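You operate a simulated robot arm through the tools that you are given. There is no shell and no other tool. Be economical: measure what you need, move in short steps, check, and stop when the job is done.

The job below is to be done with a simulated two-armed robot. You get a single attempt, and the scene is never put back.

JOB
Put the 0.2 grey shim from the bed top on the bench seat and the 0.1 grey shim on top of the narrow teal box. Put the fisheye lens marked "2" from the top of the long bench on top of the tall black lens and the fisheye lens that says "3" on the top of the low wooden stand. Stack the box that says "bulbs" from the top of the long bench on top of the box that says "gels". Fetch the green cleaner bottle and stand it on top of the gold extension ring. Put the yellow carton on the top of the long bench away on the high shelf of the camera table. Put the black lens hood on the top of the long bench away on the fourth shelf from the bottom of the oak bookcase. Take the purple extension ring and put it on the middle shelf of the cleaning table. Take the old brass lens on the top of the long bench and put it away on the lower shelf of the wall rack. Pick up the blue round brush with one hand, pass it to the other hand and put it on the top of the grey drawer counter. Push the right bit rack shut. Do these in any order. Set down upright: fisheye lens, green cleaner bottle, yellow carton, old brass lens.
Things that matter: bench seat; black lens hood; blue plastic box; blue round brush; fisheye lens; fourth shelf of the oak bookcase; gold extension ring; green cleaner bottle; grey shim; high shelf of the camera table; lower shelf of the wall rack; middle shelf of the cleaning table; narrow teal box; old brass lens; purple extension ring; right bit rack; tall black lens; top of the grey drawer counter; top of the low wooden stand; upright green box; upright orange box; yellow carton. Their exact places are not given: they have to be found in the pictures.

The check looks at the end state, three seconds after you hand in, the way a careful person would. Anything else that was tipped, shoved, dropped, spilled or broken makes it a failure.

ROBOT AND FRAMES
Two 7-joint arms with fingered hands on one trunk, on a base that drives. Base frame: it is fixed to the floor where the robot stands at the start and does not move with it; the origin is under the middle of the robot, x ahead of it, y to its left, z up; the surface under the hand at the start is at about z = 450. Units: mm, degrees, N and s.
The left shoulder is at the start at [60, 138, 647], the right one opposite. With the tool pointing down near the work surface each hand reaches from about 420 to 920 mm from the robot's upright axis, wherever it stands, measured 20 degrees to its own side. Places, roughly: bench seat (24x64 cm) [300, 1640, 600]; black lens hood (10x10x5 cm) [1500, 6500, 800]; blue plastic box, upright green box, upright orang [2500, 6750, 750]; blue round brush (4x4x12 cm) [1700, 6500, 900]; fisheye lens [2750, 6500, 750]; fourth shelf of the oak bookcase [200, 6700, 1200]; gold extension ring [500, 6250, 750]; green cleaner bottle [1000, 6750, 750]; grey shim [500, 0, 500]; high shelf of the camera table (15x94 cm) [2280, 4080, 1260]; lower shelf of the wall rack (80x20 cm) [-1060, 3780, 1220]; middle shelf of the cleaning table [2000, 3000, 500]; narrow teal box [750, 250, 500]; old brass lens (8x8x11 cm) [1600, 6400, 900]; purple extension ring [1500, 6250, 750]; right bit rack [-300, 2200, 800]; tall black lens [3000, 6750, 750]; top of the grey drawer counter [4100, 4300, 800]; top of the low wooden stand (20x22 cm) [-1000, 4100, 640]; yellow carton (9x8x8 cm) [800, 6600, 800]. Payload 4 kg a hand.
The TCP of each hand is the grasp point between the finger pads, 36 mm short of the fingertips. In the tool frame z runs along the fingers and y along their closing line. Largest opening 120 mm; the body of the gripper starts 42 mm behind the TCP. The gripper is a hand of 5 fingers: y runs from the thumb to the fingers, the wrist lies at [-15, -109, -200] in the tool frame, and closing takes about 1.5 s.
Orientation is told as [roll, pitch, yaw] about the base's x, y, z axes, in that order, counted from this pose: with the fingers straight down and the wrist toward the robot, the tool's x, y and z point along [0, 1, 0], [1, 0, 0] and [0, 0, -1] of the base frame.

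CONTROLS
- The arms move only by the tool apply_moves. It takes "left_commands", "right_commands" or both (then of equal length, played together; a hand with none holds still); each is a list that holds one entry, the list of rows, each a list of 7 numbers: the turn, a rotation vector about the tool's x, y, z in degrees, then the shift along the tool's x, y, z in mm, then the opening, from 0 (shut) to 1 (fully open). In form: [[[rx, ry, rz, x, y, z, claw], ...]]. A call has 1 to 8 rows; each row shifts and turns the commanded pose from where the row before left it, along the tool's axes as they then stand. Each row takes 0.2 s and may step no farther than 50 mm and 8.6 degrees from the row before; otherwise, or with a gripper value out of range, the whole call is refused. A pose out of reach is approached as far as the arm can. The call stops where the force on the tool passes 40 N (or 10 N more than at its start, if that is more) or the arm is blocked; 0.2 s more then pass. Each finger travels about 153 mm/s and halts on what it meets, pressing with about 29 N; the grip force reading is that of the motor and also rises with nothing between the fingers. The clock runs only during rows and for 0.2 s after the last one: add rows that do not move to give the fingers time. The reply holds the time, the measured pose of the TCP, the force on the tool along the base axes, the opening and the grip force, in the units named above and with some noise, with the torque about the TCP (base axes, N m) and any sound that the robot's microphone picked up.
- Cameras (640 x 400 px; columns grow to the right, rows downward): "scene" is now at [48.1, 9.1, 1271.7]; the picture's right is [0.09, -1.00, 0.00], its down [-0.76, -0.07, -0.64] and it looks along [0.64, 0.06, -0.77] (base axes); focal length 294 px, centre (320, 200). "left" rides on the left gripper at [-69, -79, -131] in its tool frame; the picture's right is [-0.78, -0.29, 0.55], its down [0.55, -0.73, 0.40] and it looks along [0.29, 0.61, 0.74] (tool axes); focal length 222 px, centre (320, 200). "right" rides on the right gripper at [69, -79, -131] in its tool frame; the picture's right is [-0.78, 0.29, -0.55], its down [-0.55, -0.73, 0.40] and it looks along [-0.29, 0.61, 0.74] (tool axes); focal length 222 px, centre (320, 200).
- grab_frame(camera): a new picture of that camera. The clock stands still meanwhile.
- raise_lower(by): slides the trunk up (or, below 0, down) by that many mm; the arms and the scene camera ride with it, the base frame stays. It gives what a move gives, with no picture.
- base_move(legs): drives the robot by 1 to 6 legs, each [ahead, left, turn to the left] in mm, mm and degrees, along the robot's own axes; the way and the turn of a leg run together, so that a leg with both is an arc; at most 1500 mm and 180 degrees a leg. The arms and the cameras ride along, it lands a little off, and it stops where it bumps. It gives what a move gives.
- hand_shape(shape, hand): the hand has 5 fingers and takes this shape, open, in about a second: jaw (thumb against the fingers, like two jaws); tri (thumb and two fingers); tip (a fingertip pinch); poke (one finger out to press); point (the index stretched); flat (the hand flat); cup (the hand cupped); fist (a fist). The gripper value then closes the fingers along that shape, each until it touches; the sizes above hold for jaw. It gives what a move gives, with no picture.
- turn_head(pan, tilt): turns the head with the scene camera to pan (to the left, within 86 degrees either way) and tilt (down, from -29 to 69), counted from straight ahead of the robot. It gives what a move gives.
- pixel_to_xyz(camera, pixels): for up to 12 pixels [column, row] of the newest picture of that camera ("zoom" is the newest enlarged one), the place [x, y, z] in the base frame of the surface seen there, good to about 2 mm. The clock stands still meanwhile.
- close_up(camera, box): a new picture of the part [left, top, right, bottom] of that camera's present view, enlarged. The clock stands still meanwhile.
- sign_off(): hands the job in; it is judged then, once.

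Work in short steps. Measure before you move; look again where a grasp or a placing could have gone wrong, and mend it. You have 378 turns and 340 pictures in all, those below and enlarged ones among them. Open the grippers and draw the arms clear of the work before you hand the job in, unless the task says otherwise.

The tools are called after "Emit:" by a JSON object that holds its "fn" and its "kwargs". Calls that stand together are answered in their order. apply_moves: Moves the arms, as the interface text tells. Its arguments: {"type":"object","properties":{"left_commands":{"type":"array"},"right_commands":{"type":"array"}},"required":[]} The other tools are called the same way: raise_lower (by) slides the trunk up or down; hand_shape (shape, hand) gives the hand a shape; base_move (legs) drives the base; turn_head (pan, tilt) turns the head that bears the scene camera; grab_frame (camera) takes a picture; pixel_to_xyz (camera, pixels) gives the place of the surface under pixels of a picture; close_up (camera, box) takes an enlarged picture of a part of a camera's view; sign_off () hands the job in.

At the start:

```text
time: 0.0
left_position: [639.1, 278.5, 700.7]
left_tcp_rot: [-0.1, 0.1, 0.0]
left_ft_force: [0.9, -0.9, -0.1]
left_moment: [0.0, -0.01, 0.02]
left_grip_width: 119.7
left_gripper_force: 0.0
left_shape: jaw
right_position: [625.2, -224.8, 729.9]
right_tcp_rot: [0.0, 0.0, 0.0]
right_ft_force: [0.7, 0.3, 0.8]
right_moment: [-0.04, 0.02, 0.0]
right_grip_width: 119.7
right_gripper_force: 0.0
right_shape: jaw
trunk travel left (down, up): [-225.0, 365.0]
robot x, y, heading: [1.5, 0.4, -0.2]
head pan, tilt: [5.2, 50.0]
```

scene: 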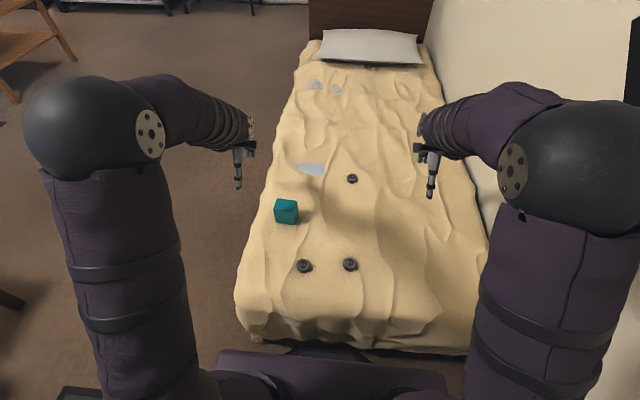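
right: 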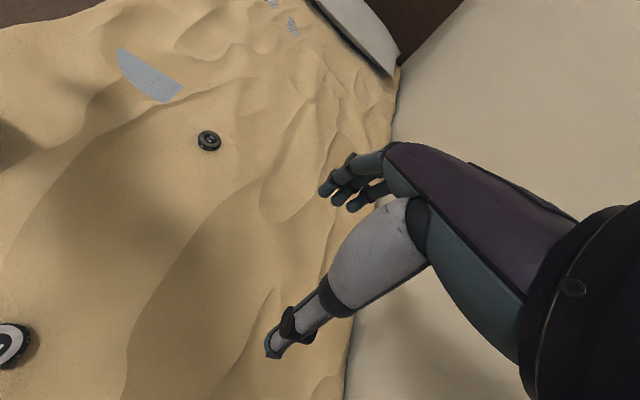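
left: 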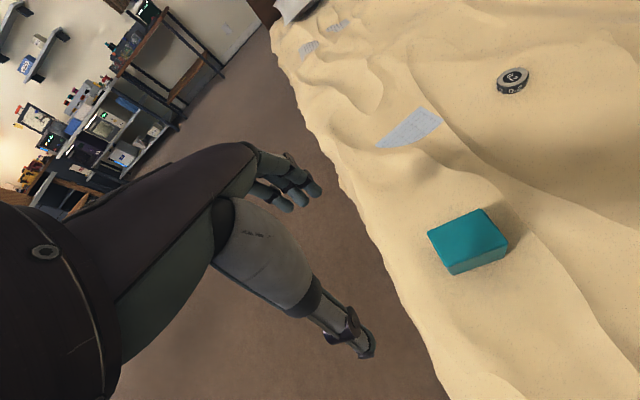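

The scene picture shows three dark discs at (304,266), (350,265), (352,179) and the teal box at (286,211). I'll enlarge this to read the marks.

Emit:
{"fn": "close_up", "kwargs": {"camera": "scene", "box": [230, 150, 420, 290]}}

Emit:
{"fn": "close_up", "kwargs": {"camera": "left", "box": [420, 40, 600, 290]}}

```text
2.86 times, centred on (325, 220) of scene
```

zoom: 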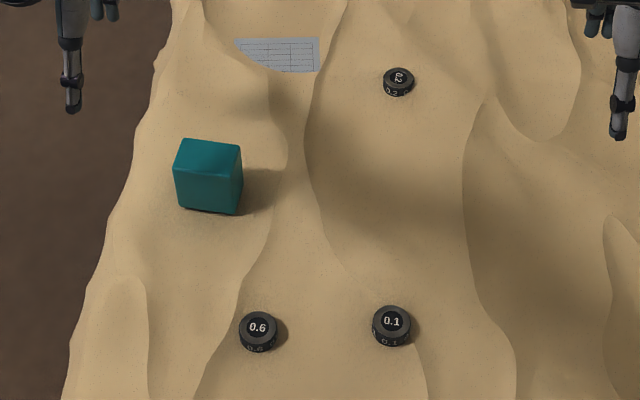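

```text
1.60 times, centred on (510, 165) of left
```

zoom: 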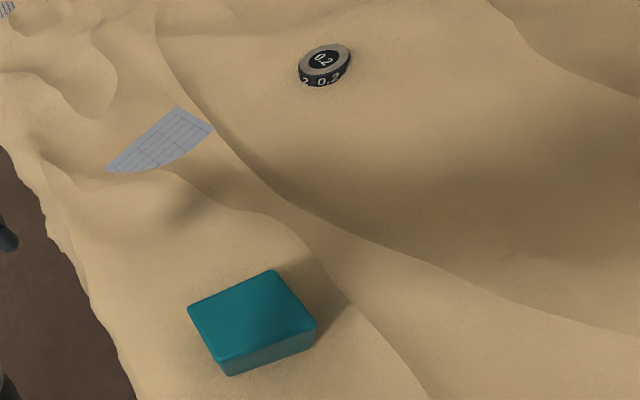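

0.2 is the far disc (352,179), 0.1 the near right one (350,265), 0.6 stays. I'll measure them and the teal box.

Emit:
{"fn": "pixel_to_xyz", "kwargs": {"camera": "scene", "pixels": [[352, 175], [352, 185], [346, 174], [357, 174], [350, 260], [350, 270], [343, 261], [357, 261], [284, 203], [274, 193], [299, 200], [320, 240]]}}

Emit:
{"fn": "pixel_to_xyz", "kwargs": {"camera": "zoom", "pixels": [[192, 312], [270, 275], [314, 322], [230, 358], [323, 58], [306, 68], [343, 52], [322, 84], [322, 46], [260, 320]]}}

```text
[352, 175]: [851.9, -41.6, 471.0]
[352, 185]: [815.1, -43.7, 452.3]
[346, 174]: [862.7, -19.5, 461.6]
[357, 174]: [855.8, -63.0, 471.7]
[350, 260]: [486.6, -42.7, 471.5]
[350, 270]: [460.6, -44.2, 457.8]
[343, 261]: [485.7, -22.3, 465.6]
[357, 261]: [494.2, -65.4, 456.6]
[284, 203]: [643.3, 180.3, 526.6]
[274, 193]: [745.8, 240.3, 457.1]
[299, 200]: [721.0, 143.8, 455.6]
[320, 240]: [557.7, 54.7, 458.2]
```

```text
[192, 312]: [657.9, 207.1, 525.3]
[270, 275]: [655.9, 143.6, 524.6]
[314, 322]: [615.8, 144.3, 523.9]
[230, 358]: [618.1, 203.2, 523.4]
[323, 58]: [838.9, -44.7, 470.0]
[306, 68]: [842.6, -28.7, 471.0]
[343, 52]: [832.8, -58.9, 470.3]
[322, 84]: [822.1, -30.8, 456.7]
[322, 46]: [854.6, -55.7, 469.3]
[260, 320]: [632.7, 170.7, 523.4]
```

Shim 0.2 sits at about (840,-43), top z 471; 0.1 at about (480,-43); teal box x 616–657, y 143–207, top 525. I move the right hand over shim 0.2.

Emit:
{"fn": "apply_moves", "kwargs": {"right_commands": [[[0, 0, 0, 30.3, 35.8, 0, 1], [0, 0, 0, 30.3, 35.8, 0, 1], [0, 0, 0, 30.3, 35.8, 0, 1], [0, 0, 0, 30.3, 35.8, 0, 1], [0, 0, 0, 30.3, 35.8, 0, 1], [0, 0, 0, 30.3, 35.8, 0, 1], [0, 0, 0, 0, 0, 50, 1], [0, 0, 0, 0, 0, 50, 1]]]}}

Emit:
{"fn": "grab_frame", "kwargs": {"camera": "right"}}

Emit:
{"fn": "grab_frame", "kwargs": {"camera": "scene"}}

```text
time: 1.8
left_position: [638.5, 278.0, 699.7]
left_tcp_rot: [0.0, 0.0, 0.1]
left_ft_force: [-0.3, 0.1, 0.6]
left_moment: [0.0, 0.01, -0.02]
left_grip_width: 119.5
left_gripper_force: 0.0
left_shape: jaw
right_position: [840.9, -43.2, 629.8]
right_tcp_rot: [0.0, 0.1, 0.0]
right_ft_force: [-0.3, -0.1, -0.1]
right_moment: [0.02, 0.0, 0.0]
right_grip_width: 119.6
right_gripper_force: 0.1
right_shape: jaw
trunk travel left (down, up): [-225.0, 365.0]
robot x, y, heading: [-3.3, 0.9, 0.0]
head pan, tilt: [5.2, 50.0]
```

```text
334 pictures are left
```

right: 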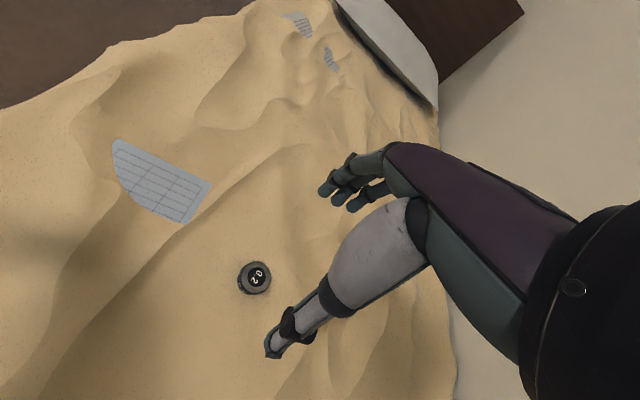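

```text
333 pictures are left
```

scene: 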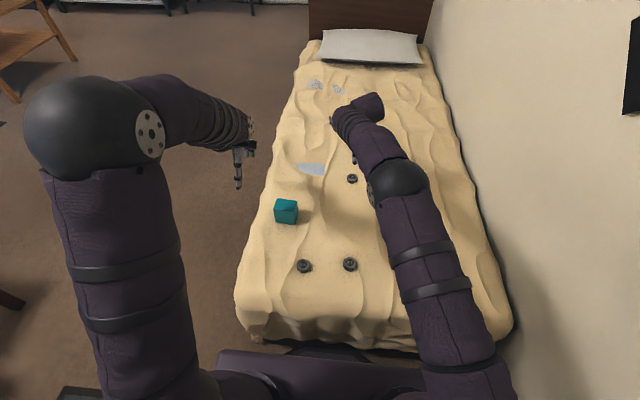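

Checking the shim centre from the right camera: its top is at about (257,275).

Emit:
{"fn": "pixel_to_xyz", "kwargs": {"camera": "right", "pixels": [[257, 276], [243, 272], [269, 273], [258, 264], [255, 288], [225, 290], [290, 260], [250, 310]]}}

```text
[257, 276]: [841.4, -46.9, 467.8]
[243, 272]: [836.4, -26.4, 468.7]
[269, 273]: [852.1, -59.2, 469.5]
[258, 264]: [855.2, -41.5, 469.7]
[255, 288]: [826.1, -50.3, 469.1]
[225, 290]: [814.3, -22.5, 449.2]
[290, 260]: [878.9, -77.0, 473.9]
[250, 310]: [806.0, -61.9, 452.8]
```

Bed height varies around the shim, so I'll set the "tip" shape and see how the fingers lie; also probe the bed around the disc.

Emit:
{"fn": "hand_shape", "kwargs": {"hand": "right", "shape": "tip"}}

Emit:
{"fn": "grab_frame", "kwargs": {"camera": "right"}}

Emit:
{"fn": "pixel_to_xyz", "kwargs": {"camera": "right", "pixels": [[285, 270], [270, 255], [258, 250], [240, 255], [230, 270], [235, 290], [250, 300], [265, 300], [245, 240], [215, 280], [235, 310], [290, 245]]}}

```text
time: 2.7
left_position: [638.4, 279.8, 700.1]
left_tcp_rot: [0.0, 0.0, 0.0]
left_ft_force: [0.2, 1.0, -0.5]
left_moment: [-0.03, 0.01, -0.02]
left_grip_width: 119.8
left_gripper_force: 0.2
left_shape: jaw
right_position: [840.3, -42.7, 631.4]
right_tcp_rot: [0.1, 0.0, 0.0]
right_ft_force: [-0.4, -0.2, -0.4]
right_moment: [0.01, 0.01, -0.01]
right_grip_width: 119.8
right_gripper_force: 0.0
right_shape: tip
trunk travel left (down, up): [-225.0, 365.0]
robot x, y, heading: [-0.8, 0.7, -0.2]
head pan, tilt: [5.2, 50.0]
```

```text
332 pictures are left
```

right: 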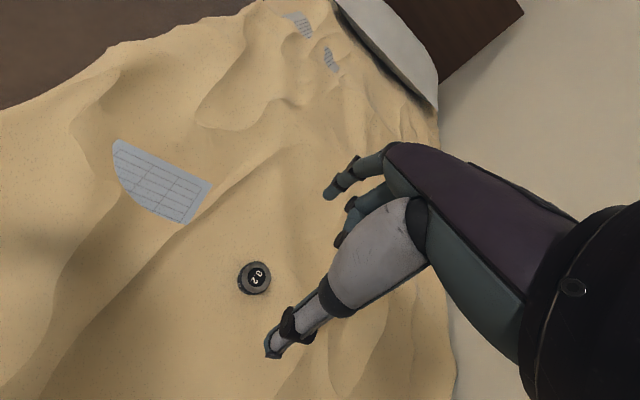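

```text
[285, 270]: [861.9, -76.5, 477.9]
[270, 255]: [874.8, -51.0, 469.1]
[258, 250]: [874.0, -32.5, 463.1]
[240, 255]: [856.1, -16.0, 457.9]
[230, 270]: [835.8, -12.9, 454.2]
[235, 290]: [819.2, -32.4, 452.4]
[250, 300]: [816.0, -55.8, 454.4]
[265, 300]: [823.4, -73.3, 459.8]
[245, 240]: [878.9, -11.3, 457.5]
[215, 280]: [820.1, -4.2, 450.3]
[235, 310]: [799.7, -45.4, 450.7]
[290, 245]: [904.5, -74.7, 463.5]
```

The bed slopes along (0.6,-0.8), so I yaw +37° to close along the contour, and descend to z≈520 with a 66 mm opening.

Emit:
{"fn": "apply_moves", "kwargs": {"right_commands": [[[0, 0, -7.4, 0, 0, 0, 0.6], [0, 0, -7.4, 0, 0, 0, 0.6], [0, 0, -7.4, 0, 0, 0, 0.6], [0, 0, -7.4, 0, 0, 0, 0.6], [0, 0, -7.4, 0, 0, 0, 0.6], [0, 0, 0, 0, 0, 40, 0.6], [0, 0, 0, 0, 0, 40, 0.6], [0, 0, 0, 0, 0, 30, 0.6]]]}}

Emit:
{"fn": "grab_frame", "kwargs": {"camera": "right"}}

```text
time: 4.5
left_position: [638.4, 278.2, 698.2]
left_tcp_rot: [0.0, 0.0, 0.1]
left_ft_force: [-0.5, 0.1, -0.2]
left_moment: [0.01, -0.02, 0.0]
left_grip_width: 119.9
left_gripper_force: 0.1
left_shape: jaw
right_position: [839.9, -45.1, 520.8]
right_tcp_rot: [0.0, 0.0, 37.1]
right_ft_force: [0.6, -0.6, 0.3]
right_moment: [0.02, -0.02, 0.02]
right_grip_width: 72.2
right_gripper_force: 0.0
right_shape: tip
trunk travel left (down, up): [-225.0, 365.0]
robot x, y, heading: [-1.2, -1.7, 0.3]
head pan, tilt: [5.2, 50.0]
```

```text
331 pictures are left
```

right: 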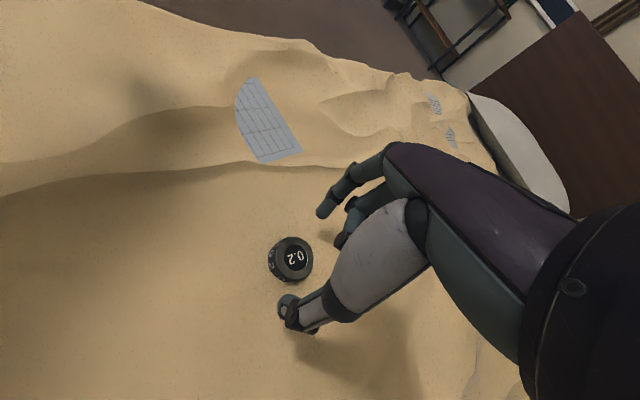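

The shim's centre at (290,257) matches the predicted pixel (294,258) for a centred grip. I descend 27 mm and close.

Emit:
{"fn": "apply_moves", "kwargs": {"right_commands": [[[0, 0, 0, 0, 0, 14, 0.6], [0, 0, 0, 0, 0, 13, 0.6], [0, 0, 0, 0, 0, 0, 0.2], [0, 0, 0, 0, 0, 0, 0.1], [0, 0, 0, 0, 0, 0, 0.1], [0, 0, 0, 0, 0, 0, 0.1]]]}}

Emit:
{"fn": "grab_frame", "kwargs": {"camera": "right"}}

```text
time: 5.9
left_position: [639.4, 279.1, 700.2]
left_tcp_rot: [0.0, 0.1, 0.1]
left_ft_force: [0.6, 0.1, -0.8]
left_moment: [-0.02, -0.01, 0.02]
left_grip_width: 119.8
left_gripper_force: 0.0
left_shape: jaw
right_position: [840.7, -43.3, 493.3]
right_tcp_rot: [0.0, 0.0, 37.0]
right_ft_force: [0.2, -0.3, 0.0]
right_moment: [-0.01, -0.04, 0.01]
right_grip_width: 32.2
right_gripper_force: 28.7
right_shape: tip
trunk travel left (down, up): [-225.0, 365.0]
robot x, y, heading: [-0.4, 1.4, 0.1]
head pan, tilt: [5.2, 50.0]
```

```text
330 pictures are left
```

right: 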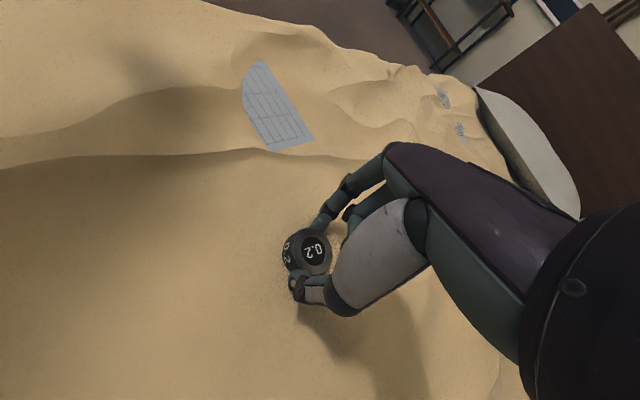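

Grip stopped at 32 mm with 28.7 N; I lift 60 mm and check.

Emit:
{"fn": "apply_moves", "kwargs": {"right_commands": [[[0, 0, 0, 0, 0, -20, 0.1], [0, 0, 0, 0, 0, -40, 0.1]]]}}

Emit:
{"fn": "grab_frame", "kwargs": {"camera": "right"}}

```text
time: 6.5
left_position: [638.1, 278.0, 699.8]
left_tcp_rot: [0.1, 0.0, 0.0]
left_ft_force: [0.9, 0.6, 0.4]
left_moment: [0.02, -0.01, -0.04]
left_grip_width: 119.7
left_gripper_force: 0.0
left_shape: jaw
right_position: [841.5, -44.5, 552.1]
right_tcp_rot: [0.0, 0.2, 37.1]
right_ft_force: [0.5, 0.4, -0.6]
right_moment: [-0.02, -0.01, 0.0]
right_grip_width: 32.5
right_gripper_force: 29.2
right_shape: tip
trunk travel left (down, up): [-225.0, 365.0]
robot x, y, heading: [-1.6, -3.9, 0.0]
head pan, tilt: [5.2, 50.0]
```

```text
329 pictures are left
```

right: 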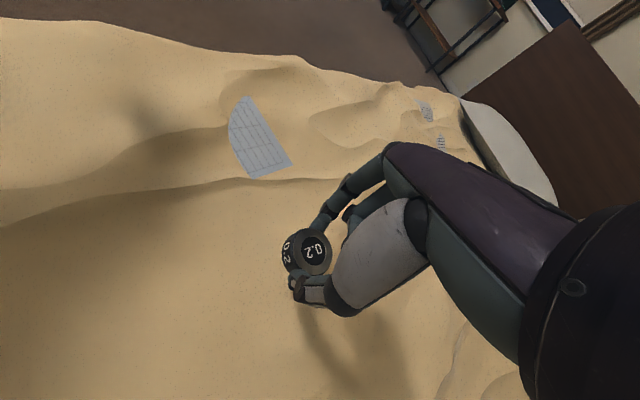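

Held. I retract the right arm out of the way, and set the left hand to tip shape.

Emit:
{"fn": "apply_moves", "kwargs": {"right_commands": [[[0, 0, 0, -4.4, -36.9, -20, 0.1], [0, 0, 0, -4.4, -36.9, -20, 0.1], [0, 0, 0, -4.4, -36.9, -20, 0.1], [0, 0, 0, -4.4, -36.9, -20, 0.1], [0, 0, 0, -4.4, -36.9, -20, 0.1], [0, 0, 0, -4.4, -36.9, -20, 0.1], [0, 0, 0, -4.4, -36.9, -20, 0.1], [0, 0, 0, -4.4, -36.9, -20, 0.1]]]}}

Emit:
{"fn": "hand_shape", "kwargs": {"hand": "left", "shape": "tip"}}

Emit:
{"fn": "apply_moves", "kwargs": {"left_commands": [[[0, 0, 0, -46, -23, 0, 0.6], [0, 0, 0, -46, -23, 0, 0.6], [0, 0, 0, -46, -23, 0, 0.6], [0, 0, 0, -46, -23, 0, 0.6], [0, 0, 0, -46, -23, 0, 0.6], [0, 0, 0, -46, -23, 0, 0.6], [0, 0, 0, -46, -23, 0, 0.6]]]}}

Emit:
{"fn": "grab_frame", "kwargs": {"camera": "left"}}

```text
time: 8.3
left_position: [636.9, 278.7, 700.2]
left_tcp_rot: [0.0, 0.0, -0.1]
left_ft_force: [0.7, -0.2, -0.3]
left_moment: [0.01, 0.03, -0.01]
left_grip_width: 119.6
left_gripper_force: 0.0
left_shape: jaw
right_position: [623.8, -249.6, 714.4]
right_tcp_rot: [0.0, -0.1, 37.1]
right_ft_force: [0.3, 0.8, -1.1]
right_moment: [0.0, 0.06, -0.03]
right_grip_width: 32.2
right_gripper_force: 29.0
right_shape: tip
trunk travel left (down, up): [-225.0, 365.0]
robot x, y, heading: [-2.3, 1.0, 0.3]
head pan, tilt: [5.2, 50.0]
```

```text
time: 9.2
left_position: [639.8, 278.9, 700.1]
left_tcp_rot: [0.0, 0.0, 0.0]
left_ft_force: [-0.2, 0.6, -0.6]
left_moment: [0.02, 0.0, -0.03]
left_grip_width: 119.9
left_gripper_force: 0.0
left_shape: tip
right_position: [624.9, -249.6, 713.9]
right_tcp_rot: [0.0, 0.0, 36.9]
right_ft_force: [0.3, 0.0, -0.1]
right_moment: [0.01, 0.0, -0.01]
right_grip_width: 31.9
right_gripper_force: 29.0
right_shape: tip
trunk travel left (down, up): [-225.0, 365.0]
robot x, y, heading: [-4.0, 2.7, 0.1]
head pan, tilt: [5.2, 50.0]
```

```text
refused: row 1 steps farther than a row can; nothing moved
```

```text
328 pictures are left
```

left: 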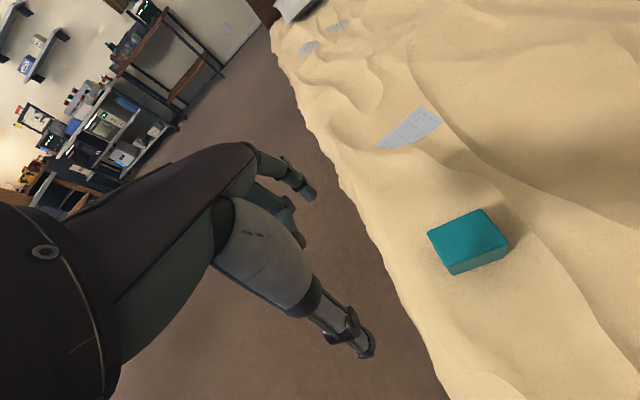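

The 51 mm step was refused; I use 8 steps of 45 mm.

Emit:
{"fn": "apply_moves", "kwargs": {"left_commands": [[[0, 0, 0, -40, -19.5, 8, 0.6], [0, 0, 0, -40, -19.5, 8, 0.6], [0, 0, 0, -40, -19.5, 8, 0.6], [0, 0, 0, -40, -19.5, 8, 0.6], [0, 0, 0, -40, -19.5, 8, 0.6], [0, 0, 0, -40, -19.5, 8, 0.6], [0, 0, 0, -40, -19.5, 8, 0.6], [0, 0, 0, -40, -19.5, 8, 0.6]]]}}

Emit:
{"fn": "grab_frame", "kwargs": {"camera": "left"}}

```text
time: 11.0
left_position: [480.4, -42.1, 637.2]
left_tcp_rot: [0.0, 0.0, 0.0]
left_ft_force: [0.5, 0.8, -0.7]
left_moment: [0.01, -0.01, -0.03]
left_grip_width: 72.3
left_gripper_force: 0.0
left_shape: tip
right_position: [625.0, -249.3, 712.7]
right_tcp_rot: [0.0, 0.1, 37.0]
right_ft_force: [-0.2, -0.3, -1.2]
right_moment: [-0.02, -0.03, -0.01]
right_grip_width: 31.8
right_gripper_force: 28.7
right_shape: tip
trunk travel left (down, up): [-225.0, 365.0]
robot x, y, heading: [1.8, -0.5, 0.4]
head pan, tilt: [5.2, 50.0]
```

```text
327 pictures are left
```

left: 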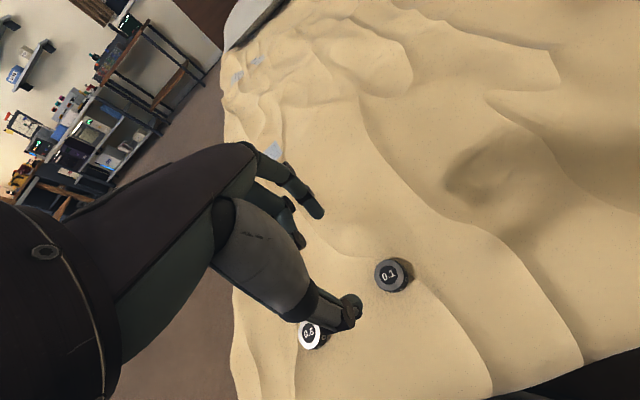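

The 0.1 disc top is at about (390,274); I measure its centre and the bed around it.

Emit:
{"fn": "pixel_to_xyz", "kwargs": {"camera": "left", "pixels": [[390, 275], [376, 275], [402, 273], [390, 262], [388, 287], [405, 290], [380, 300], [360, 265], [385, 245], [415, 260], [312, 335], [350, 290]]}}

```text
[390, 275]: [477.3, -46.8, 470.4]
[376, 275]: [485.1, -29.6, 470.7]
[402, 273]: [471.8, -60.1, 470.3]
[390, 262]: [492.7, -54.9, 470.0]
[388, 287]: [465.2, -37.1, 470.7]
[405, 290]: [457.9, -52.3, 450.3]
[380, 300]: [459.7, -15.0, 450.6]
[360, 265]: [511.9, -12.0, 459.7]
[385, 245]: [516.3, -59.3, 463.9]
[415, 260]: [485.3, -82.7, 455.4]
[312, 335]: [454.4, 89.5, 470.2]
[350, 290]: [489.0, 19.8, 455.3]
```

Centre (478.5,-46), top 470. Descend to TCP z 497 with a 60 mm opening and close.

Emit:
{"fn": "apply_moves", "kwargs": {"left_commands": [[[0, 0, 0, -3.5, -1.5, 45, 0.5], [0, 0, 0, 0, 0, 45, 0.5], [0, 0, 0, 0, 0, 30, 0.5], [0, 0, 0, 0, 0, 20, 0.5], [0, 0, 0, 0, 0, 0, 0.1], [0, 0, 0, 0, 0, 0, 0.1], [0, 0, 0, 0, 0, 0, 0.1], [0, 0, 0, 0, 0, 0, 0.1]]]}}

Emit:
{"fn": "grab_frame", "kwargs": {"camera": "left"}}

```text
time: 12.8
left_position: [478.1, -46.3, 496.7]
left_tcp_rot: [0.0, 0.1, 0.0]
left_ft_force: [0.3, 0.0, -0.4]
left_moment: [0.0, -0.01, -0.03]
left_grip_width: 33.6
left_gripper_force: 29.2
left_shape: tip
right_position: [624.4, -250.0, 714.2]
right_tcp_rot: [0.0, -0.1, 37.0]
right_ft_force: [0.5, -0.5, -0.8]
right_moment: [-0.02, 0.01, -0.03]
right_grip_width: 32.2
right_gripper_force: 28.9
right_shape: tip
trunk travel left (down, up): [-225.0, 365.0]
robot x, y, heading: [-1.0, -0.6, -0.1]
head pan, tilt: [5.2, 50.0]
```

```text
326 pictures are left
```

left: 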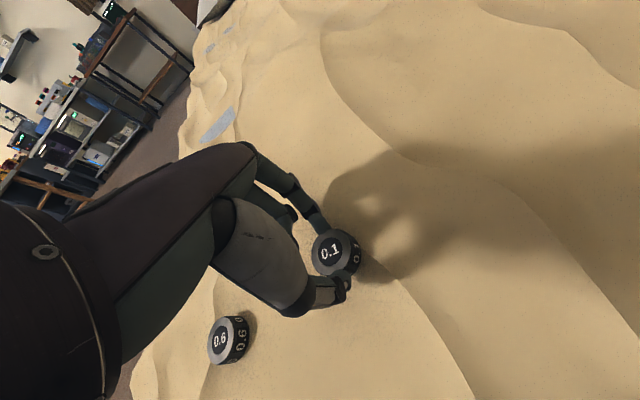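

Gripped at 33.6 mm. Lift 145 mm, then travel to above the teal box centre (637,174).

Emit:
{"fn": "apply_moves", "kwargs": {"left_commands": [[[0, 0, 0, 0, 0, -20, 0.1], [0, 0, 0, 0, 0, -41, 0.1], [0, 0, 0, 0, 0, -41, 0.1], [0, 0, 0, 0, 0, -41, 0.1]]]}}

Emit:
{"fn": "apply_moves", "kwargs": {"left_commands": [[[0, 0, 0, 27.5, 20, 0, 0.1], [0, 0, 0, 27.5, 20, 0, 0.1], [0, 0, 0, 27.5, 20, 0, 0.1], [0, 0, 0, 27.5, 20, 0, 0.1], [0, 0, 0, 27.5, 20, 0, 0.1], [0, 0, 0, 27.5, 20, 0, 0.1], [0, 0, 0, 27.5, 20, 0, 0.1], [0, 0, 0, 27.5, 20, 0, 0.1]]]}}

Emit:
{"fn": "grab_frame", "kwargs": {"camera": "left"}}

```text
time: 13.8
left_position: [482.0, -46.2, 639.6]
left_tcp_rot: [0.1, 0.1, 0.1]
left_ft_force: [0.3, 0.0, -0.6]
left_moment: [-0.02, 0.03, -0.04]
left_grip_width: 33.2
left_gripper_force: 29.5
left_shape: tip
right_position: [624.3, -249.8, 713.4]
right_tcp_rot: [-0.1, 0.1, 37.1]
right_ft_force: [-0.9, 0.7, -1.1]
right_moment: [0.01, -0.01, -0.02]
right_grip_width: 31.9
right_gripper_force: 28.9
right_shape: tip
trunk travel left (down, up): [-225.0, 365.0]
robot x, y, heading: [-3.2, -2.1, 0.2]
head pan, tilt: [5.2, 50.0]
```

```text
time: 15.6
left_position: [641.4, 174.4, 638.5]
left_tcp_rot: [0.0, -0.1, 0.0]
left_ft_force: [0.0, 0.0, -0.6]
left_moment: [0.05, 0.04, -0.02]
left_grip_width: 33.2
left_gripper_force: 29.0
left_shape: tip
right_position: [624.5, -248.9, 714.3]
right_tcp_rot: [0.0, 0.0, 36.9]
right_ft_force: [0.2, 0.4, -1.1]
right_moment: [-0.02, -0.01, -0.02]
right_grip_width: 32.0
right_gripper_force: 29.0
right_shape: tip
trunk travel left (down, up): [-225.0, 365.0]
robot x, y, heading: [2.6, -1.0, 0.1]
head pan, tilt: [5.2, 50.0]
```

```text
325 pictures are left
```

left: 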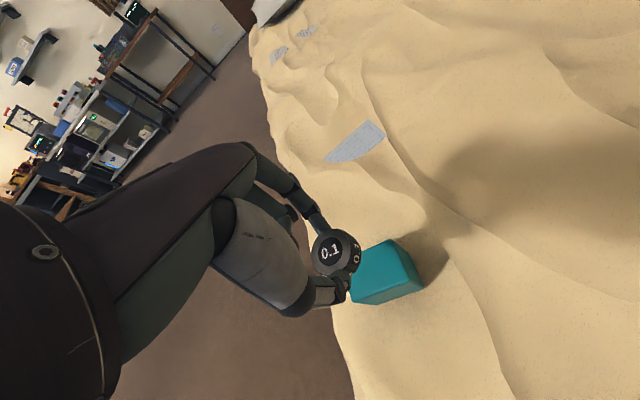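

I measure the held shim's top and the box top corners to align them.

Emit:
{"fn": "pixel_to_xyz", "kwargs": {"camera": "left", "pixels": [[332, 252], [316, 252], [350, 247], [388, 243], [412, 278], [362, 297], [385, 265], [332, 232], [332, 272]]}}

```text
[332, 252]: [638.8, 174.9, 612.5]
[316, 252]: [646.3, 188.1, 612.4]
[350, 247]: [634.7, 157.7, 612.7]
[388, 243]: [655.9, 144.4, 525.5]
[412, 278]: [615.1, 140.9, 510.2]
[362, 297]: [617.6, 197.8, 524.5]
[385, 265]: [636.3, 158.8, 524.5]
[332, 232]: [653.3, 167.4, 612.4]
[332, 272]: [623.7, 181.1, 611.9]
```

Shim centre (639,174) vs box centre (636.5,175). Lower about 70 mm, with small last steps.

Emit:
{"fn": "apply_moves", "kwargs": {"left_commands": [[[0, 0, 0, 0, -2, 35, 0.1], [0, 0, 0, 0, 0, 30, 0.1], [0, 0, 0, 0, 0, 2, 0.1], [0, 0, 0, 0, 0, 2, 0.1]]]}}

Emit:
{"fn": "grab_frame", "kwargs": {"camera": "left"}}

```text
time: 16.6
left_position: [638.9, 175.0, 570.1]
left_tcp_rot: [0.0, 0.0, 0.0]
left_ft_force: [-1.2, 0.2, 2.5]
left_moment: [0.01, 0.01, 0.0]
left_grip_width: 33.7
left_gripper_force: 29.0
left_shape: tip
right_position: [624.4, -249.0, 713.9]
right_tcp_rot: [0.0, 0.0, 37.0]
right_ft_force: [0.7, -0.6, -0.6]
right_moment: [0.04, 0.01, -0.03]
right_grip_width: 32.2
right_gripper_force: 29.0
right_shape: tip
trunk travel left (down, up): [-225.0, 365.0]
robot x, y, heading: [-4.4, 1.9, 0.0]
head pan, tilt: [5.2, 50.0]
```

```text
324 pictures are left
```

left: 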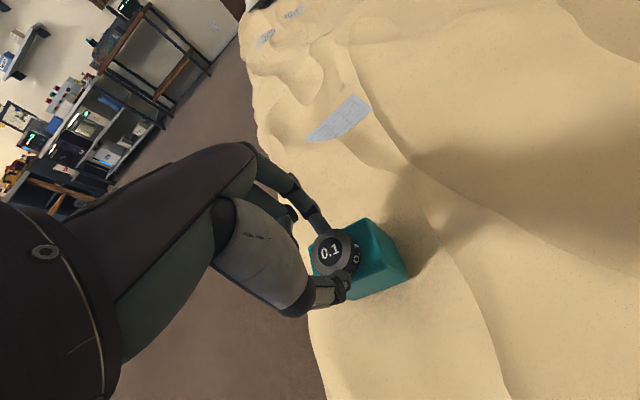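

Contact felt (2.5 N up). Open slightly and rise.

Emit:
{"fn": "apply_moves", "kwargs": {"left_commands": [[[0, 0, 0, 0, 0, 0, 0.35], [0, 0, 0, 0, 0, 0, 0.45], [0, 0, 0, 0, 0, 0, 0.5], [0, 0, 0, 0, 0, -20, 0.5], [0, 0, 0, 0, 0, -40, 0.5], [0, 0, 0, 0, 0, -50, 0.5], [0, 0, 0, 20, 0, -40, 0.5]]]}}

Emit:
{"fn": "grab_frame", "kwargs": {"camera": "left"}}

```text
time: 18.2
left_position: [640.0, 197.1, 721.5]
left_tcp_rot: [0.1, 0.0, 0.0]
left_ft_force: [0.1, 0.6, 0.3]
left_moment: [0.01, -0.03, 0.0]
left_grip_width: 59.6
left_gripper_force: 0.1
left_shape: tip
right_position: [624.4, -250.1, 713.2]
right_tcp_rot: [-0.1, 0.0, 37.0]
right_ft_force: [-0.5, -0.2, -1.3]
right_moment: [0.01, -0.02, 0.01]
right_grip_width: 32.4
right_gripper_force: 28.7
right_shape: tip
trunk travel left (down, up): [-225.0, 365.0]
robot x, y, heading: [-1.8, -0.2, -0.1]
head pan, tilt: [5.2, 50.0]
```

```text
323 pictures are left
```

left: 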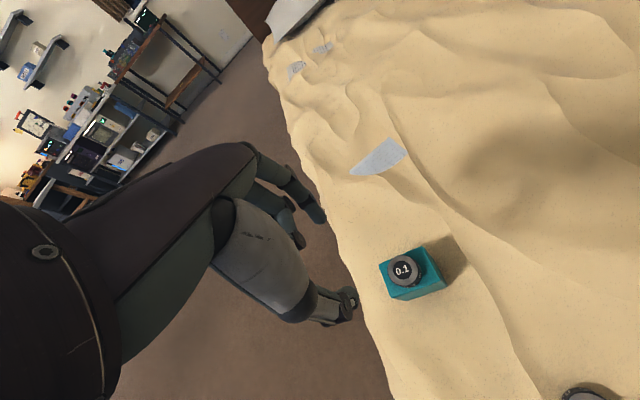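

0.1 rests on the teal box. I tuck both arms in, then look left for the bench seat.

Emit:
{"fn": "apply_moves", "kwargs": {"left_commands": [[[0, 0, 0, 0, -40, -10, 0.5], [0, 0, 0, 0, -40, -10, 0.5], [0, 0, 0, 0, -40, -10, 0.5], [0, 0, 0, 0, -40, -10, 0.5]]], "right_commands": [[[0, 0, 0, 18, -34, -10, 0.1], [0, 0, 0, 18, -34, -10, 0.1], [0, 0, 0, 18, -34, -10, 0.1], [0, 0, 0, 18, -34, -10, 0.1]]]}}

Emit:
{"fn": "turn_head", "kwargs": {"pan": 80, "tilt": 25}}

Emit:
{"fn": "grab_frame", "kwargs": {"camera": "scene"}}

```text
time: 19.2
left_position: [480.4, 195.2, 763.1]
left_tcp_rot: [-0.1, 0.1, 0.0]
left_ft_force: [0.4, 0.5, -0.7]
left_moment: [-0.05, 0.01, -0.01]
left_grip_width: 59.7
left_gripper_force: 0.0
left_shape: tip
right_position: [471.4, -275.0, 752.3]
right_tcp_rot: [0.0, 0.0, 37.0]
right_ft_force: [-0.1, -0.4, 0.4]
right_moment: [0.0, 0.01, 0.03]
right_grip_width: 32.1
right_gripper_force: 29.2
right_shape: tip
trunk travel left (down, up): [-225.0, 365.0]
robot x, y, heading: [-0.1, -1.0, -0.2]
head pan, tilt: [5.2, 50.0]
```

```text
time: 20.7
left_position: [480.5, 193.7, 762.6]
left_tcp_rot: [0.0, 0.0, 0.0]
left_ft_force: [-0.1, 1.3, 0.9]
left_moment: [-0.02, 0.0, 0.0]
left_grip_width: 59.9
left_gripper_force: 0.0
left_shape: tip
right_position: [472.1, -274.4, 752.7]
right_tcp_rot: [0.0, 0.1, 37.1]
right_ft_force: [0.4, 0.7, -0.7]
right_moment: [0.0, -0.01, 0.01]
right_grip_width: 32.2
right_gripper_force: 29.2
right_shape: tip
trunk travel left (down, up): [-225.0, 365.0]
robot x, y, heading: [-3.3, -2.8, -0.1]
head pan, tilt: [80.0, 25.0]
```

```text
322 pictures are left
```

scene: 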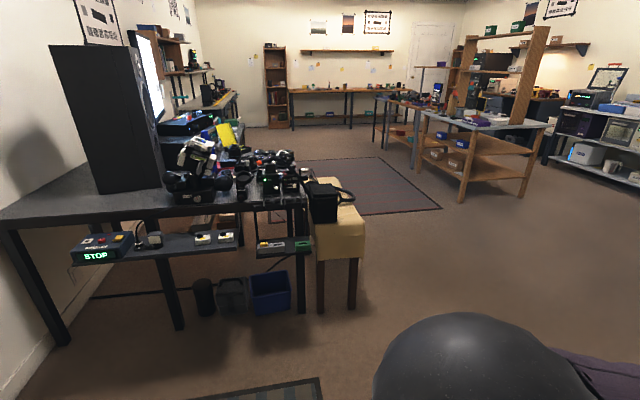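

The cream seat is around (335,225). I enlarge the desk area, the seat and the far bench.

Emit:
{"fn": "close_up", "kwargs": {"camera": "scene", "box": [60, 100, 380, 300]}}

Emit:
{"fn": "close_up", "kwargs": {"camera": "scene", "box": [240, 20, 480, 170]}}

Emit:
{"fn": "pixel_to_xyz", "kwargs": {"camera": "scene", "pixels": [[350, 240], [318, 230], [362, 240], [325, 180], [345, 183], [320, 200], [285, 245], [200, 240], [100, 255], [150, 200]]}}

```text
2.00 times, centred on (220, 200) of scene
```

zoom: 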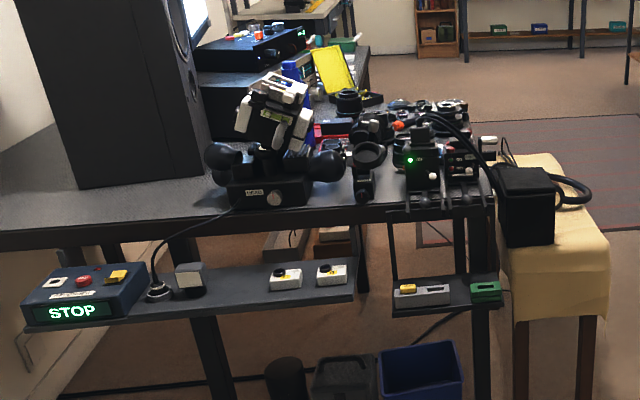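

```text
2.67 times, centred on (360, 95) of scene
```

zoom: 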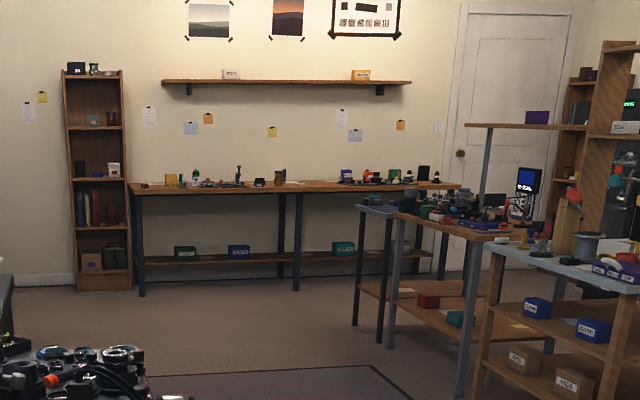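

```text
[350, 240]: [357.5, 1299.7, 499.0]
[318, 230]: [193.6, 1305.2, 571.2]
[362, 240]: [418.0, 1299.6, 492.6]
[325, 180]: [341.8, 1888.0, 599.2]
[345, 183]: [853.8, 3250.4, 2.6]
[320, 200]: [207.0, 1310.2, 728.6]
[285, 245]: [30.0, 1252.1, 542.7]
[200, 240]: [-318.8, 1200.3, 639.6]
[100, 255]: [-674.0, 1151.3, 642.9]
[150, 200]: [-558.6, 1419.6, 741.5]
```

The seat spans about x 190–425, y 1310–1950, z 600, with a black bag at its near end. I turn left 90° on the spot and look ahead for the free floor.

Emit:
{"fn": "base_move", "kwargs": {"legs": [[0, 0, 90]]}}

Emit:
{"fn": "turn_head", "kwargs": {"pan": -20, "tilt": 30}}

Emit:
{"fn": "grab_frame", "kwargs": {"camera": "scene"}}

```text
time: 24.9
left_position: [-206.4, 476.4, 763.4]
left_tcp_rot: [-0.1, -0.1, 91.3]
left_ft_force: [-0.3, -0.4, 0.7]
left_moment: [-0.04, 0.0, -0.01]
left_grip_width: 59.7
left_gripper_force: 0.1
left_shape: tip
right_position: [262.7, 478.8, 752.2]
right_tcp_rot: [0.0, 0.0, 128.3]
right_ft_force: [0.1, 0.7, -0.9]
right_moment: [-0.01, 0.01, 0.01]
right_grip_width: 32.1
right_gripper_force: 28.8
right_shape: tip
trunk travel left (down, up): [-225.0, 365.0]
robot x, y, heading: [-3.0, -0.5, 91.5]
head pan, tilt: [80.0, 25.0]
```

```text
time: 26.7
left_position: [-205.2, 475.3, 762.8]
left_tcp_rot: [0.0, 0.0, 91.2]
left_ft_force: [-0.5, 0.2, 0.4]
left_moment: [0.03, 0.03, 0.03]
left_grip_width: 60.0
left_gripper_force: 0.0
left_shape: tip
right_position: [263.1, 477.9, 753.2]
right_tcp_rot: [0.0, -0.1, 128.3]
right_ft_force: [0.0, -0.1, 0.5]
right_moment: [0.03, 0.03, 0.03]
right_grip_width: 32.0
right_gripper_force: 28.8
right_shape: tip
trunk travel left (down, up): [-225.0, 365.0]
robot x, y, heading: [2.9, 0.2, 91.2]
head pan, tilt: [-20.0, 30.0]
```

```text
319 pictures are left
```

scene: 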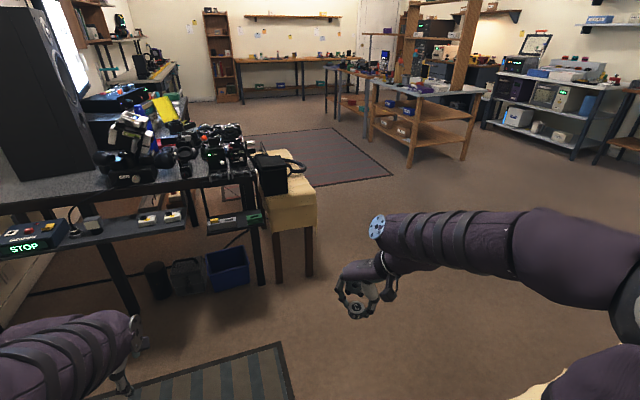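

Floor to the right is free. I measure the bed's edge and the desk's and tables' corners for the path.

Emit:
{"fn": "pixel_to_xyz", "kwargs": {"camera": "scene", "pixels": [[545, 385], [520, 395], [630, 260], [420, 160], [370, 140], [485, 90], [262, 285], [310, 275], [300, 205], [317, 205], [280, 165], [315, 180]]}}

```text
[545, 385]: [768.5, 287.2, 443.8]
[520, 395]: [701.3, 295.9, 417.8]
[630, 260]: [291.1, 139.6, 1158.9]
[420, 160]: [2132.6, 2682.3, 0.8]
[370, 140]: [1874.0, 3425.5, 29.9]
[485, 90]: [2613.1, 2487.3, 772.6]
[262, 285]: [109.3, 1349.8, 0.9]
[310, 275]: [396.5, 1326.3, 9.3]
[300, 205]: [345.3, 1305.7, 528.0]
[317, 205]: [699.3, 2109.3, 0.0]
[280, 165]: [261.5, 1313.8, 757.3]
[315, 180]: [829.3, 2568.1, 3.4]
```

Bed edge is y≈300, and there is clear floor east of the seat. Drive ahead 600, right 950, ahead 1050, turn left 90 to face the seat from the east.

Emit:
{"fn": "base_move", "kwargs": {"legs": [[600, 0, -1], [0, -950, 0], [1050, 0, 0], [0, 0, 90]]}}

Emit:
{"fn": "turn_head", "kwargs": {"pan": 0, "tilt": 45}}

Emit:
{"fn": "grab_frame", "kwargs": {"camera": "scene"}}

```text
time: 34.6
left_position: [742.2, 1087.4, 763.6]
left_tcp_rot: [0.0, 0.0, 89.3]
left_ft_force: [-0.1, 0.1, 0.4]
left_moment: [-0.01, 0.0, 0.01]
left_grip_width: 60.0
left_gripper_force: 0.1
left_shape: tip
right_position: [1210.5, 1072.8, 752.8]
right_tcp_rot: [0.0, 0.0, 126.3]
right_ft_force: [0.0, 0.4, -1.3]
right_moment: [0.01, 0.01, -0.05]
right_grip_width: 31.9
right_gripper_force: 28.6
right_shape: tip
trunk travel left (down, up): [-225.0, 365.0]
robot x, y, heading: [934.2, 604.1, 89.1]
head pan, tilt: [-20.0, 30.0]
stopped in leg 2: the robot was blocked; the commanded pose is now the measured one
```

```text
time: 35.4
left_position: [741.7, 1088.6, 762.7]
left_tcp_rot: [0.0, 0.1, 89.2]
left_ft_force: [0.2, 0.1, 1.1]
left_moment: [0.05, 0.01, 0.0]
left_grip_width: 59.5
left_gripper_force: 0.1
left_shape: tip
right_position: [1210.8, 1072.3, 752.0]
right_tcp_rot: [0.0, 0.0, 126.2]
right_ft_force: [0.5, 0.1, -0.1]
right_moment: [0.01, -0.02, 0.04]
right_grip_width: 32.1
right_gripper_force: 29.3
right_shape: tip
trunk travel left (down, up): [-225.0, 365.0]
robot x, y, heading: [929.7, 603.9, 89.3]
head pan, tilt: [0.0, 45.0]
```

```text
318 pictures are left
```

scene: 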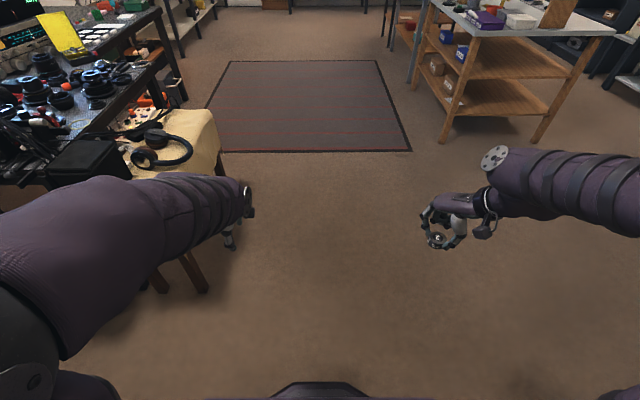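

Blocked at the end of leg 2, probably brushing the bed's side behind me. I move ahead, away from it, and look back at the bed.

Emit:
{"fn": "base_move", "kwargs": {"legs": [[250, 0, 0]]}}

Emit:
{"fn": "turn_head", "kwargs": {"pan": -86, "tilt": 45}}

Emit:
{"fn": "grab_frame", "kwargs": {"camera": "scene"}}

```text
time: 37.2
left_position: [747.4, 1340.4, 762.7]
left_tcp_rot: [0.0, 0.0, 89.0]
left_ft_force: [-0.6, 0.9, 0.3]
left_moment: [0.01, 0.02, 0.01]
left_grip_width: 59.8
left_gripper_force: 0.0
left_shape: tip
right_position: [1215.5, 1322.9, 753.1]
right_tcp_rot: [0.0, 0.1, 126.0]
right_ft_force: [-0.2, -0.4, -0.6]
right_moment: [0.01, 0.03, -0.04]
right_grip_width: 32.0
right_gripper_force: 29.5
right_shape: tip
trunk travel left (down, up): [-225.0, 365.0]
robot x, y, heading: [932.6, 857.9, 89.1]
head pan, tilt: [0.0, 45.0]
```

```text
time: 38.8
left_position: [747.1, 1339.3, 763.1]
left_tcp_rot: [0.1, 0.0, 89.1]
left_ft_force: [0.2, 0.1, 0.7]
left_moment: [-0.02, -0.02, 0.0]
left_grip_width: 59.8
left_gripper_force: 0.1
left_shape: tip
right_position: [1217.3, 1323.7, 752.6]
right_tcp_rot: [0.0, 0.0, 126.0]
right_ft_force: [0.4, 0.4, 0.9]
right_moment: [-0.01, 0.03, 0.01]
right_grip_width: 31.9
right_gripper_force: 28.2
right_shape: tip
trunk travel left (down, up): [-225.0, 365.0]
robot x, y, heading: [931.5, 857.5, 89.2]
head pan, tilt: [-85.9, 45.0]
```

```text
317 pictures are left
```

scene: 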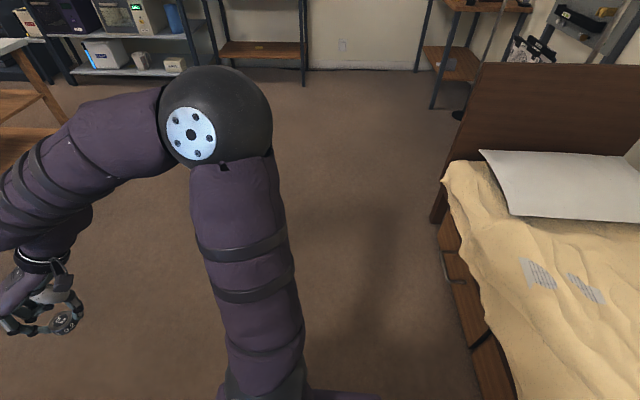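

The bed's drawer side is what I brushed; it looks undisturbed. Continue ahead 820 and turn to face the seat.

Emit:
{"fn": "base_move", "kwargs": {"legs": [[820, 0, 0], [0, 0, 91]]}}

Emit:
{"fn": "turn_head", "kwargs": {"pan": 0, "tilt": 45}}

Emit:
{"fn": "grab_frame", "kwargs": {"camera": "scene"}}

```text
time: 47.0
left_position: [457.8, 1483.3, 763.8]
left_tcp_rot: [0.0, 0.0, 179.3]
left_ft_force: [0.2, 0.5, 0.8]
left_moment: [-0.01, 0.02, 0.02]
left_grip_width: 59.8
left_gripper_force: 0.1
left_shape: tip
right_position: [473.2, 1950.3, 753.6]
right_tcp_rot: [0.0, 0.0, -143.8]
right_ft_force: [-0.2, 0.0, -0.6]
right_moment: [-0.03, 0.03, -0.01]
right_grip_width: 32.0
right_gripper_force: 28.5
right_shape: tip
trunk travel left (down, up): [-225.0, 365.0]
robot x, y, heading: [943.0, 1670.6, 179.1]
head pan, tilt: [-85.9, 45.0]
```

```text
time: 48.6
left_position: [458.2, 1482.6, 762.6]
left_tcp_rot: [0.0, 0.0, 179.2]
left_ft_force: [0.1, 0.2, -0.1]
left_moment: [-0.02, 0.03, 0.01]
left_grip_width: 59.8
left_gripper_force: 0.2
left_shape: tip
right_position: [472.7, 1951.5, 753.0]
right_tcp_rot: [0.0, 0.0, -143.9]
right_ft_force: [-0.2, -0.2, -0.3]
right_moment: [0.0, -0.03, -0.04]
right_grip_width: 32.0
right_gripper_force: 29.0
right_shape: tip
trunk travel left (down, up): [-225.0, 365.0]
robot x, y, heading: [940.3, 1667.3, 179.3]
head pan, tilt: [0.0, 45.0]
```

```text
316 pictures are left
```

scene: 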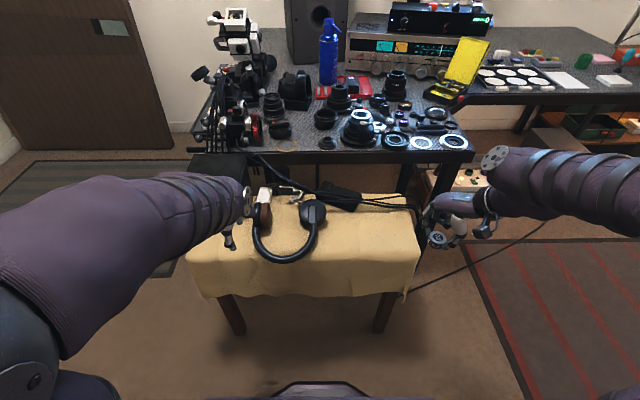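

The seat's free area is at right front, about (365,245). I measure points there.

Emit:
{"fn": "pixel_to_xyz", "kwargs": {"camera": "scene", "pixels": [[365, 245], [345, 245], [390, 245], [410, 250], [365, 225], [365, 265], [325, 240], [420, 270], [385, 215], [340, 270]]}}

Emit:
{"fn": "close_up", "kwargs": {"camera": "scene", "box": [380, 20, 640, 180]}}

```text
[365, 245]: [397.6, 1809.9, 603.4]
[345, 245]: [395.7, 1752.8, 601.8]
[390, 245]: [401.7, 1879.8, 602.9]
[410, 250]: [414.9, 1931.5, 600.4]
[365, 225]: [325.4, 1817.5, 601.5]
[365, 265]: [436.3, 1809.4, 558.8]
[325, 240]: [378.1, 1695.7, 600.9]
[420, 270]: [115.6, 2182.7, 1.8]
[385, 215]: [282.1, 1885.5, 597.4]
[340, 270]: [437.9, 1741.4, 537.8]
```

```text
2.46 times, centred on (510, 100) of scene
```

zoom: 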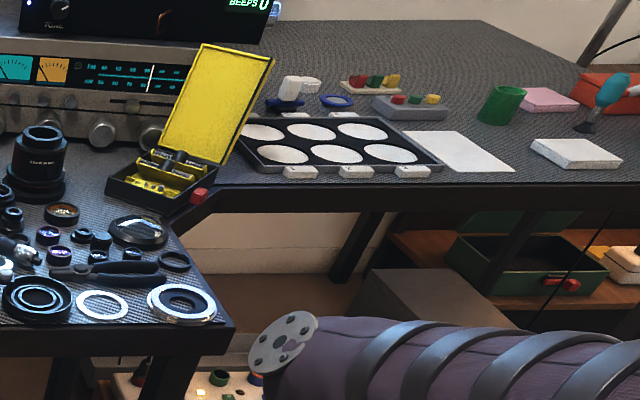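

Target (340,1830,601). I move the right hand there, stopping 18 mm above contact.

Emit:
{"fn": "apply_moves", "kwargs": {"right_commands": [[[0, 0, 0, 4.9, 44.7, 0, 0.1], [0, 0, 0, 4.9, 44.7, 0, 0.1], [0, 0, 0, 4.9, 44.7, 0, 0.1], [0, 0, 0, 4.9, 44.7, 0, 0.1], [0, 0, 0, 0, 0, 45, 0.1], [0, 0, 0, 0, 0, 45, 0.1]]]}}

Emit:
{"fn": "grab_frame", "kwargs": {"camera": "right"}}

```text
time: 50.0
left_position: [458.3, 1483.1, 763.5]
left_tcp_rot: [0.0, -0.1, 179.2]
left_ft_force: [0.1, 0.2, 0.2]
left_moment: [-0.01, 0.03, 0.0]
left_grip_width: 59.6
left_gripper_force: 0.1
left_shape: tip
right_position: [341.4, 1829.4, 661.2]
right_tcp_rot: [0.0, 0.0, -143.9]
right_ft_force: [-0.7, -0.4, -0.4]
right_moment: [-0.01, 0.02, -0.01]
right_grip_width: 31.9
right_gripper_force: 29.3
right_shape: tip
trunk travel left (down, up): [-225.0, 365.0]
robot x, y, heading: [942.1, 1667.3, 179.2]
head pan, tilt: [0.0, 45.0]
```

```text
314 pictures are left
```

right: 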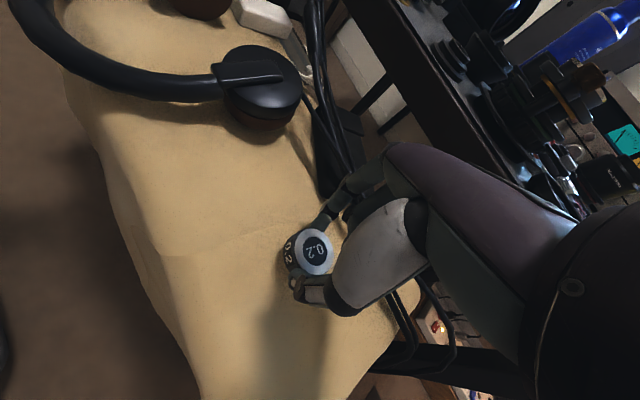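

The black adapter is close to the fingers, so I shift 25 mm toward the seat's front, then lower in small steps.

Emit:
{"fn": "apply_moves", "kwargs": {"right_commands": [[[0, 0, 0, 6.6, -26, 0, 0.1], [0, 0, 0, 0, 0, 12, 0.1], [0, 0, 0, 0, 0, 3, 0.1]]]}}

Emit:
{"fn": "grab_frame", "kwargs": {"camera": "right"}}

Emit:
{"fn": "pixel_to_xyz", "kwargs": {"camera": "right", "pixels": [[290, 262], [285, 280], [315, 250], [220, 260], [250, 300], [270, 265]]}}

```text
time: 50.8
left_position: [457.8, 1483.0, 763.3]
left_tcp_rot: [0.0, 0.0, 179.2]
left_ft_force: [-0.4, 0.4, 0.1]
left_moment: [0.01, -0.02, -0.03]
left_grip_width: 60.0
left_gripper_force: 0.0
left_shape: tip
right_position: [366.4, 1840.1, 647.8]
right_tcp_rot: [0.0, 0.1, -143.8]
right_ft_force: [0.1, 0.1, -1.3]
right_moment: [0.02, -0.02, 0.01]
right_grip_width: 31.8
right_gripper_force: 29.5
right_shape: tip
trunk travel left (down, up): [-225.0, 365.0]
robot x, y, heading: [936.1, 1670.3, 179.3]
head pan, tilt: [0.0, 45.0]
```

```text
313 pictures are left
```

right: 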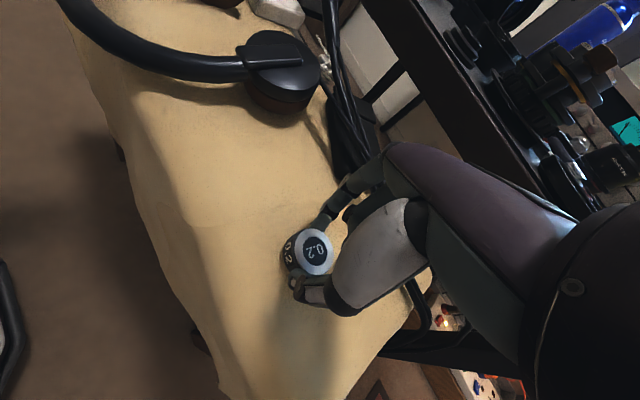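

```text
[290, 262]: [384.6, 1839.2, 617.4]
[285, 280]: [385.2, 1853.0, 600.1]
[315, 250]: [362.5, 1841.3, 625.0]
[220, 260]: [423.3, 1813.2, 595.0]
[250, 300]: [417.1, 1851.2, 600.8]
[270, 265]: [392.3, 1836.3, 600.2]
```

Shim top 625 → bottom ≈607; surface 601. Lower 6 mm more, release and rise.

Emit:
{"fn": "apply_moves", "kwargs": {"right_commands": [[[0, 0, 0, 0, 0, 4, 0.1], [0, 0, 0, 0, 0, 1.5, 0.1], [0, 0, 0, 0, 0, 1, 0.1]]]}}

```text
time: 51.6
left_position: [458.4, 1482.8, 762.4]
left_tcp_rot: [0.0, 0.1, 179.3]
left_ft_force: [-0.4, 0.7, -0.1]
left_moment: [-0.02, 0.02, -0.03]
left_grip_width: 60.0
left_gripper_force: 0.1
left_shape: tip
right_position: [364.9, 1840.4, 641.8]
right_tcp_rot: [0.0, 0.0, -143.7]
right_ft_force: [1.1, 0.9, 2.2]
right_moment: [0.01, 0.05, -0.01]
right_grip_width: 32.2
right_gripper_force: 29.0
right_shape: tip
trunk travel left (down, up): [-225.0, 365.0]
robot x, y, heading: [945.1, 1672.8, 179.4]
head pan, tilt: [0.0, 45.0]
```

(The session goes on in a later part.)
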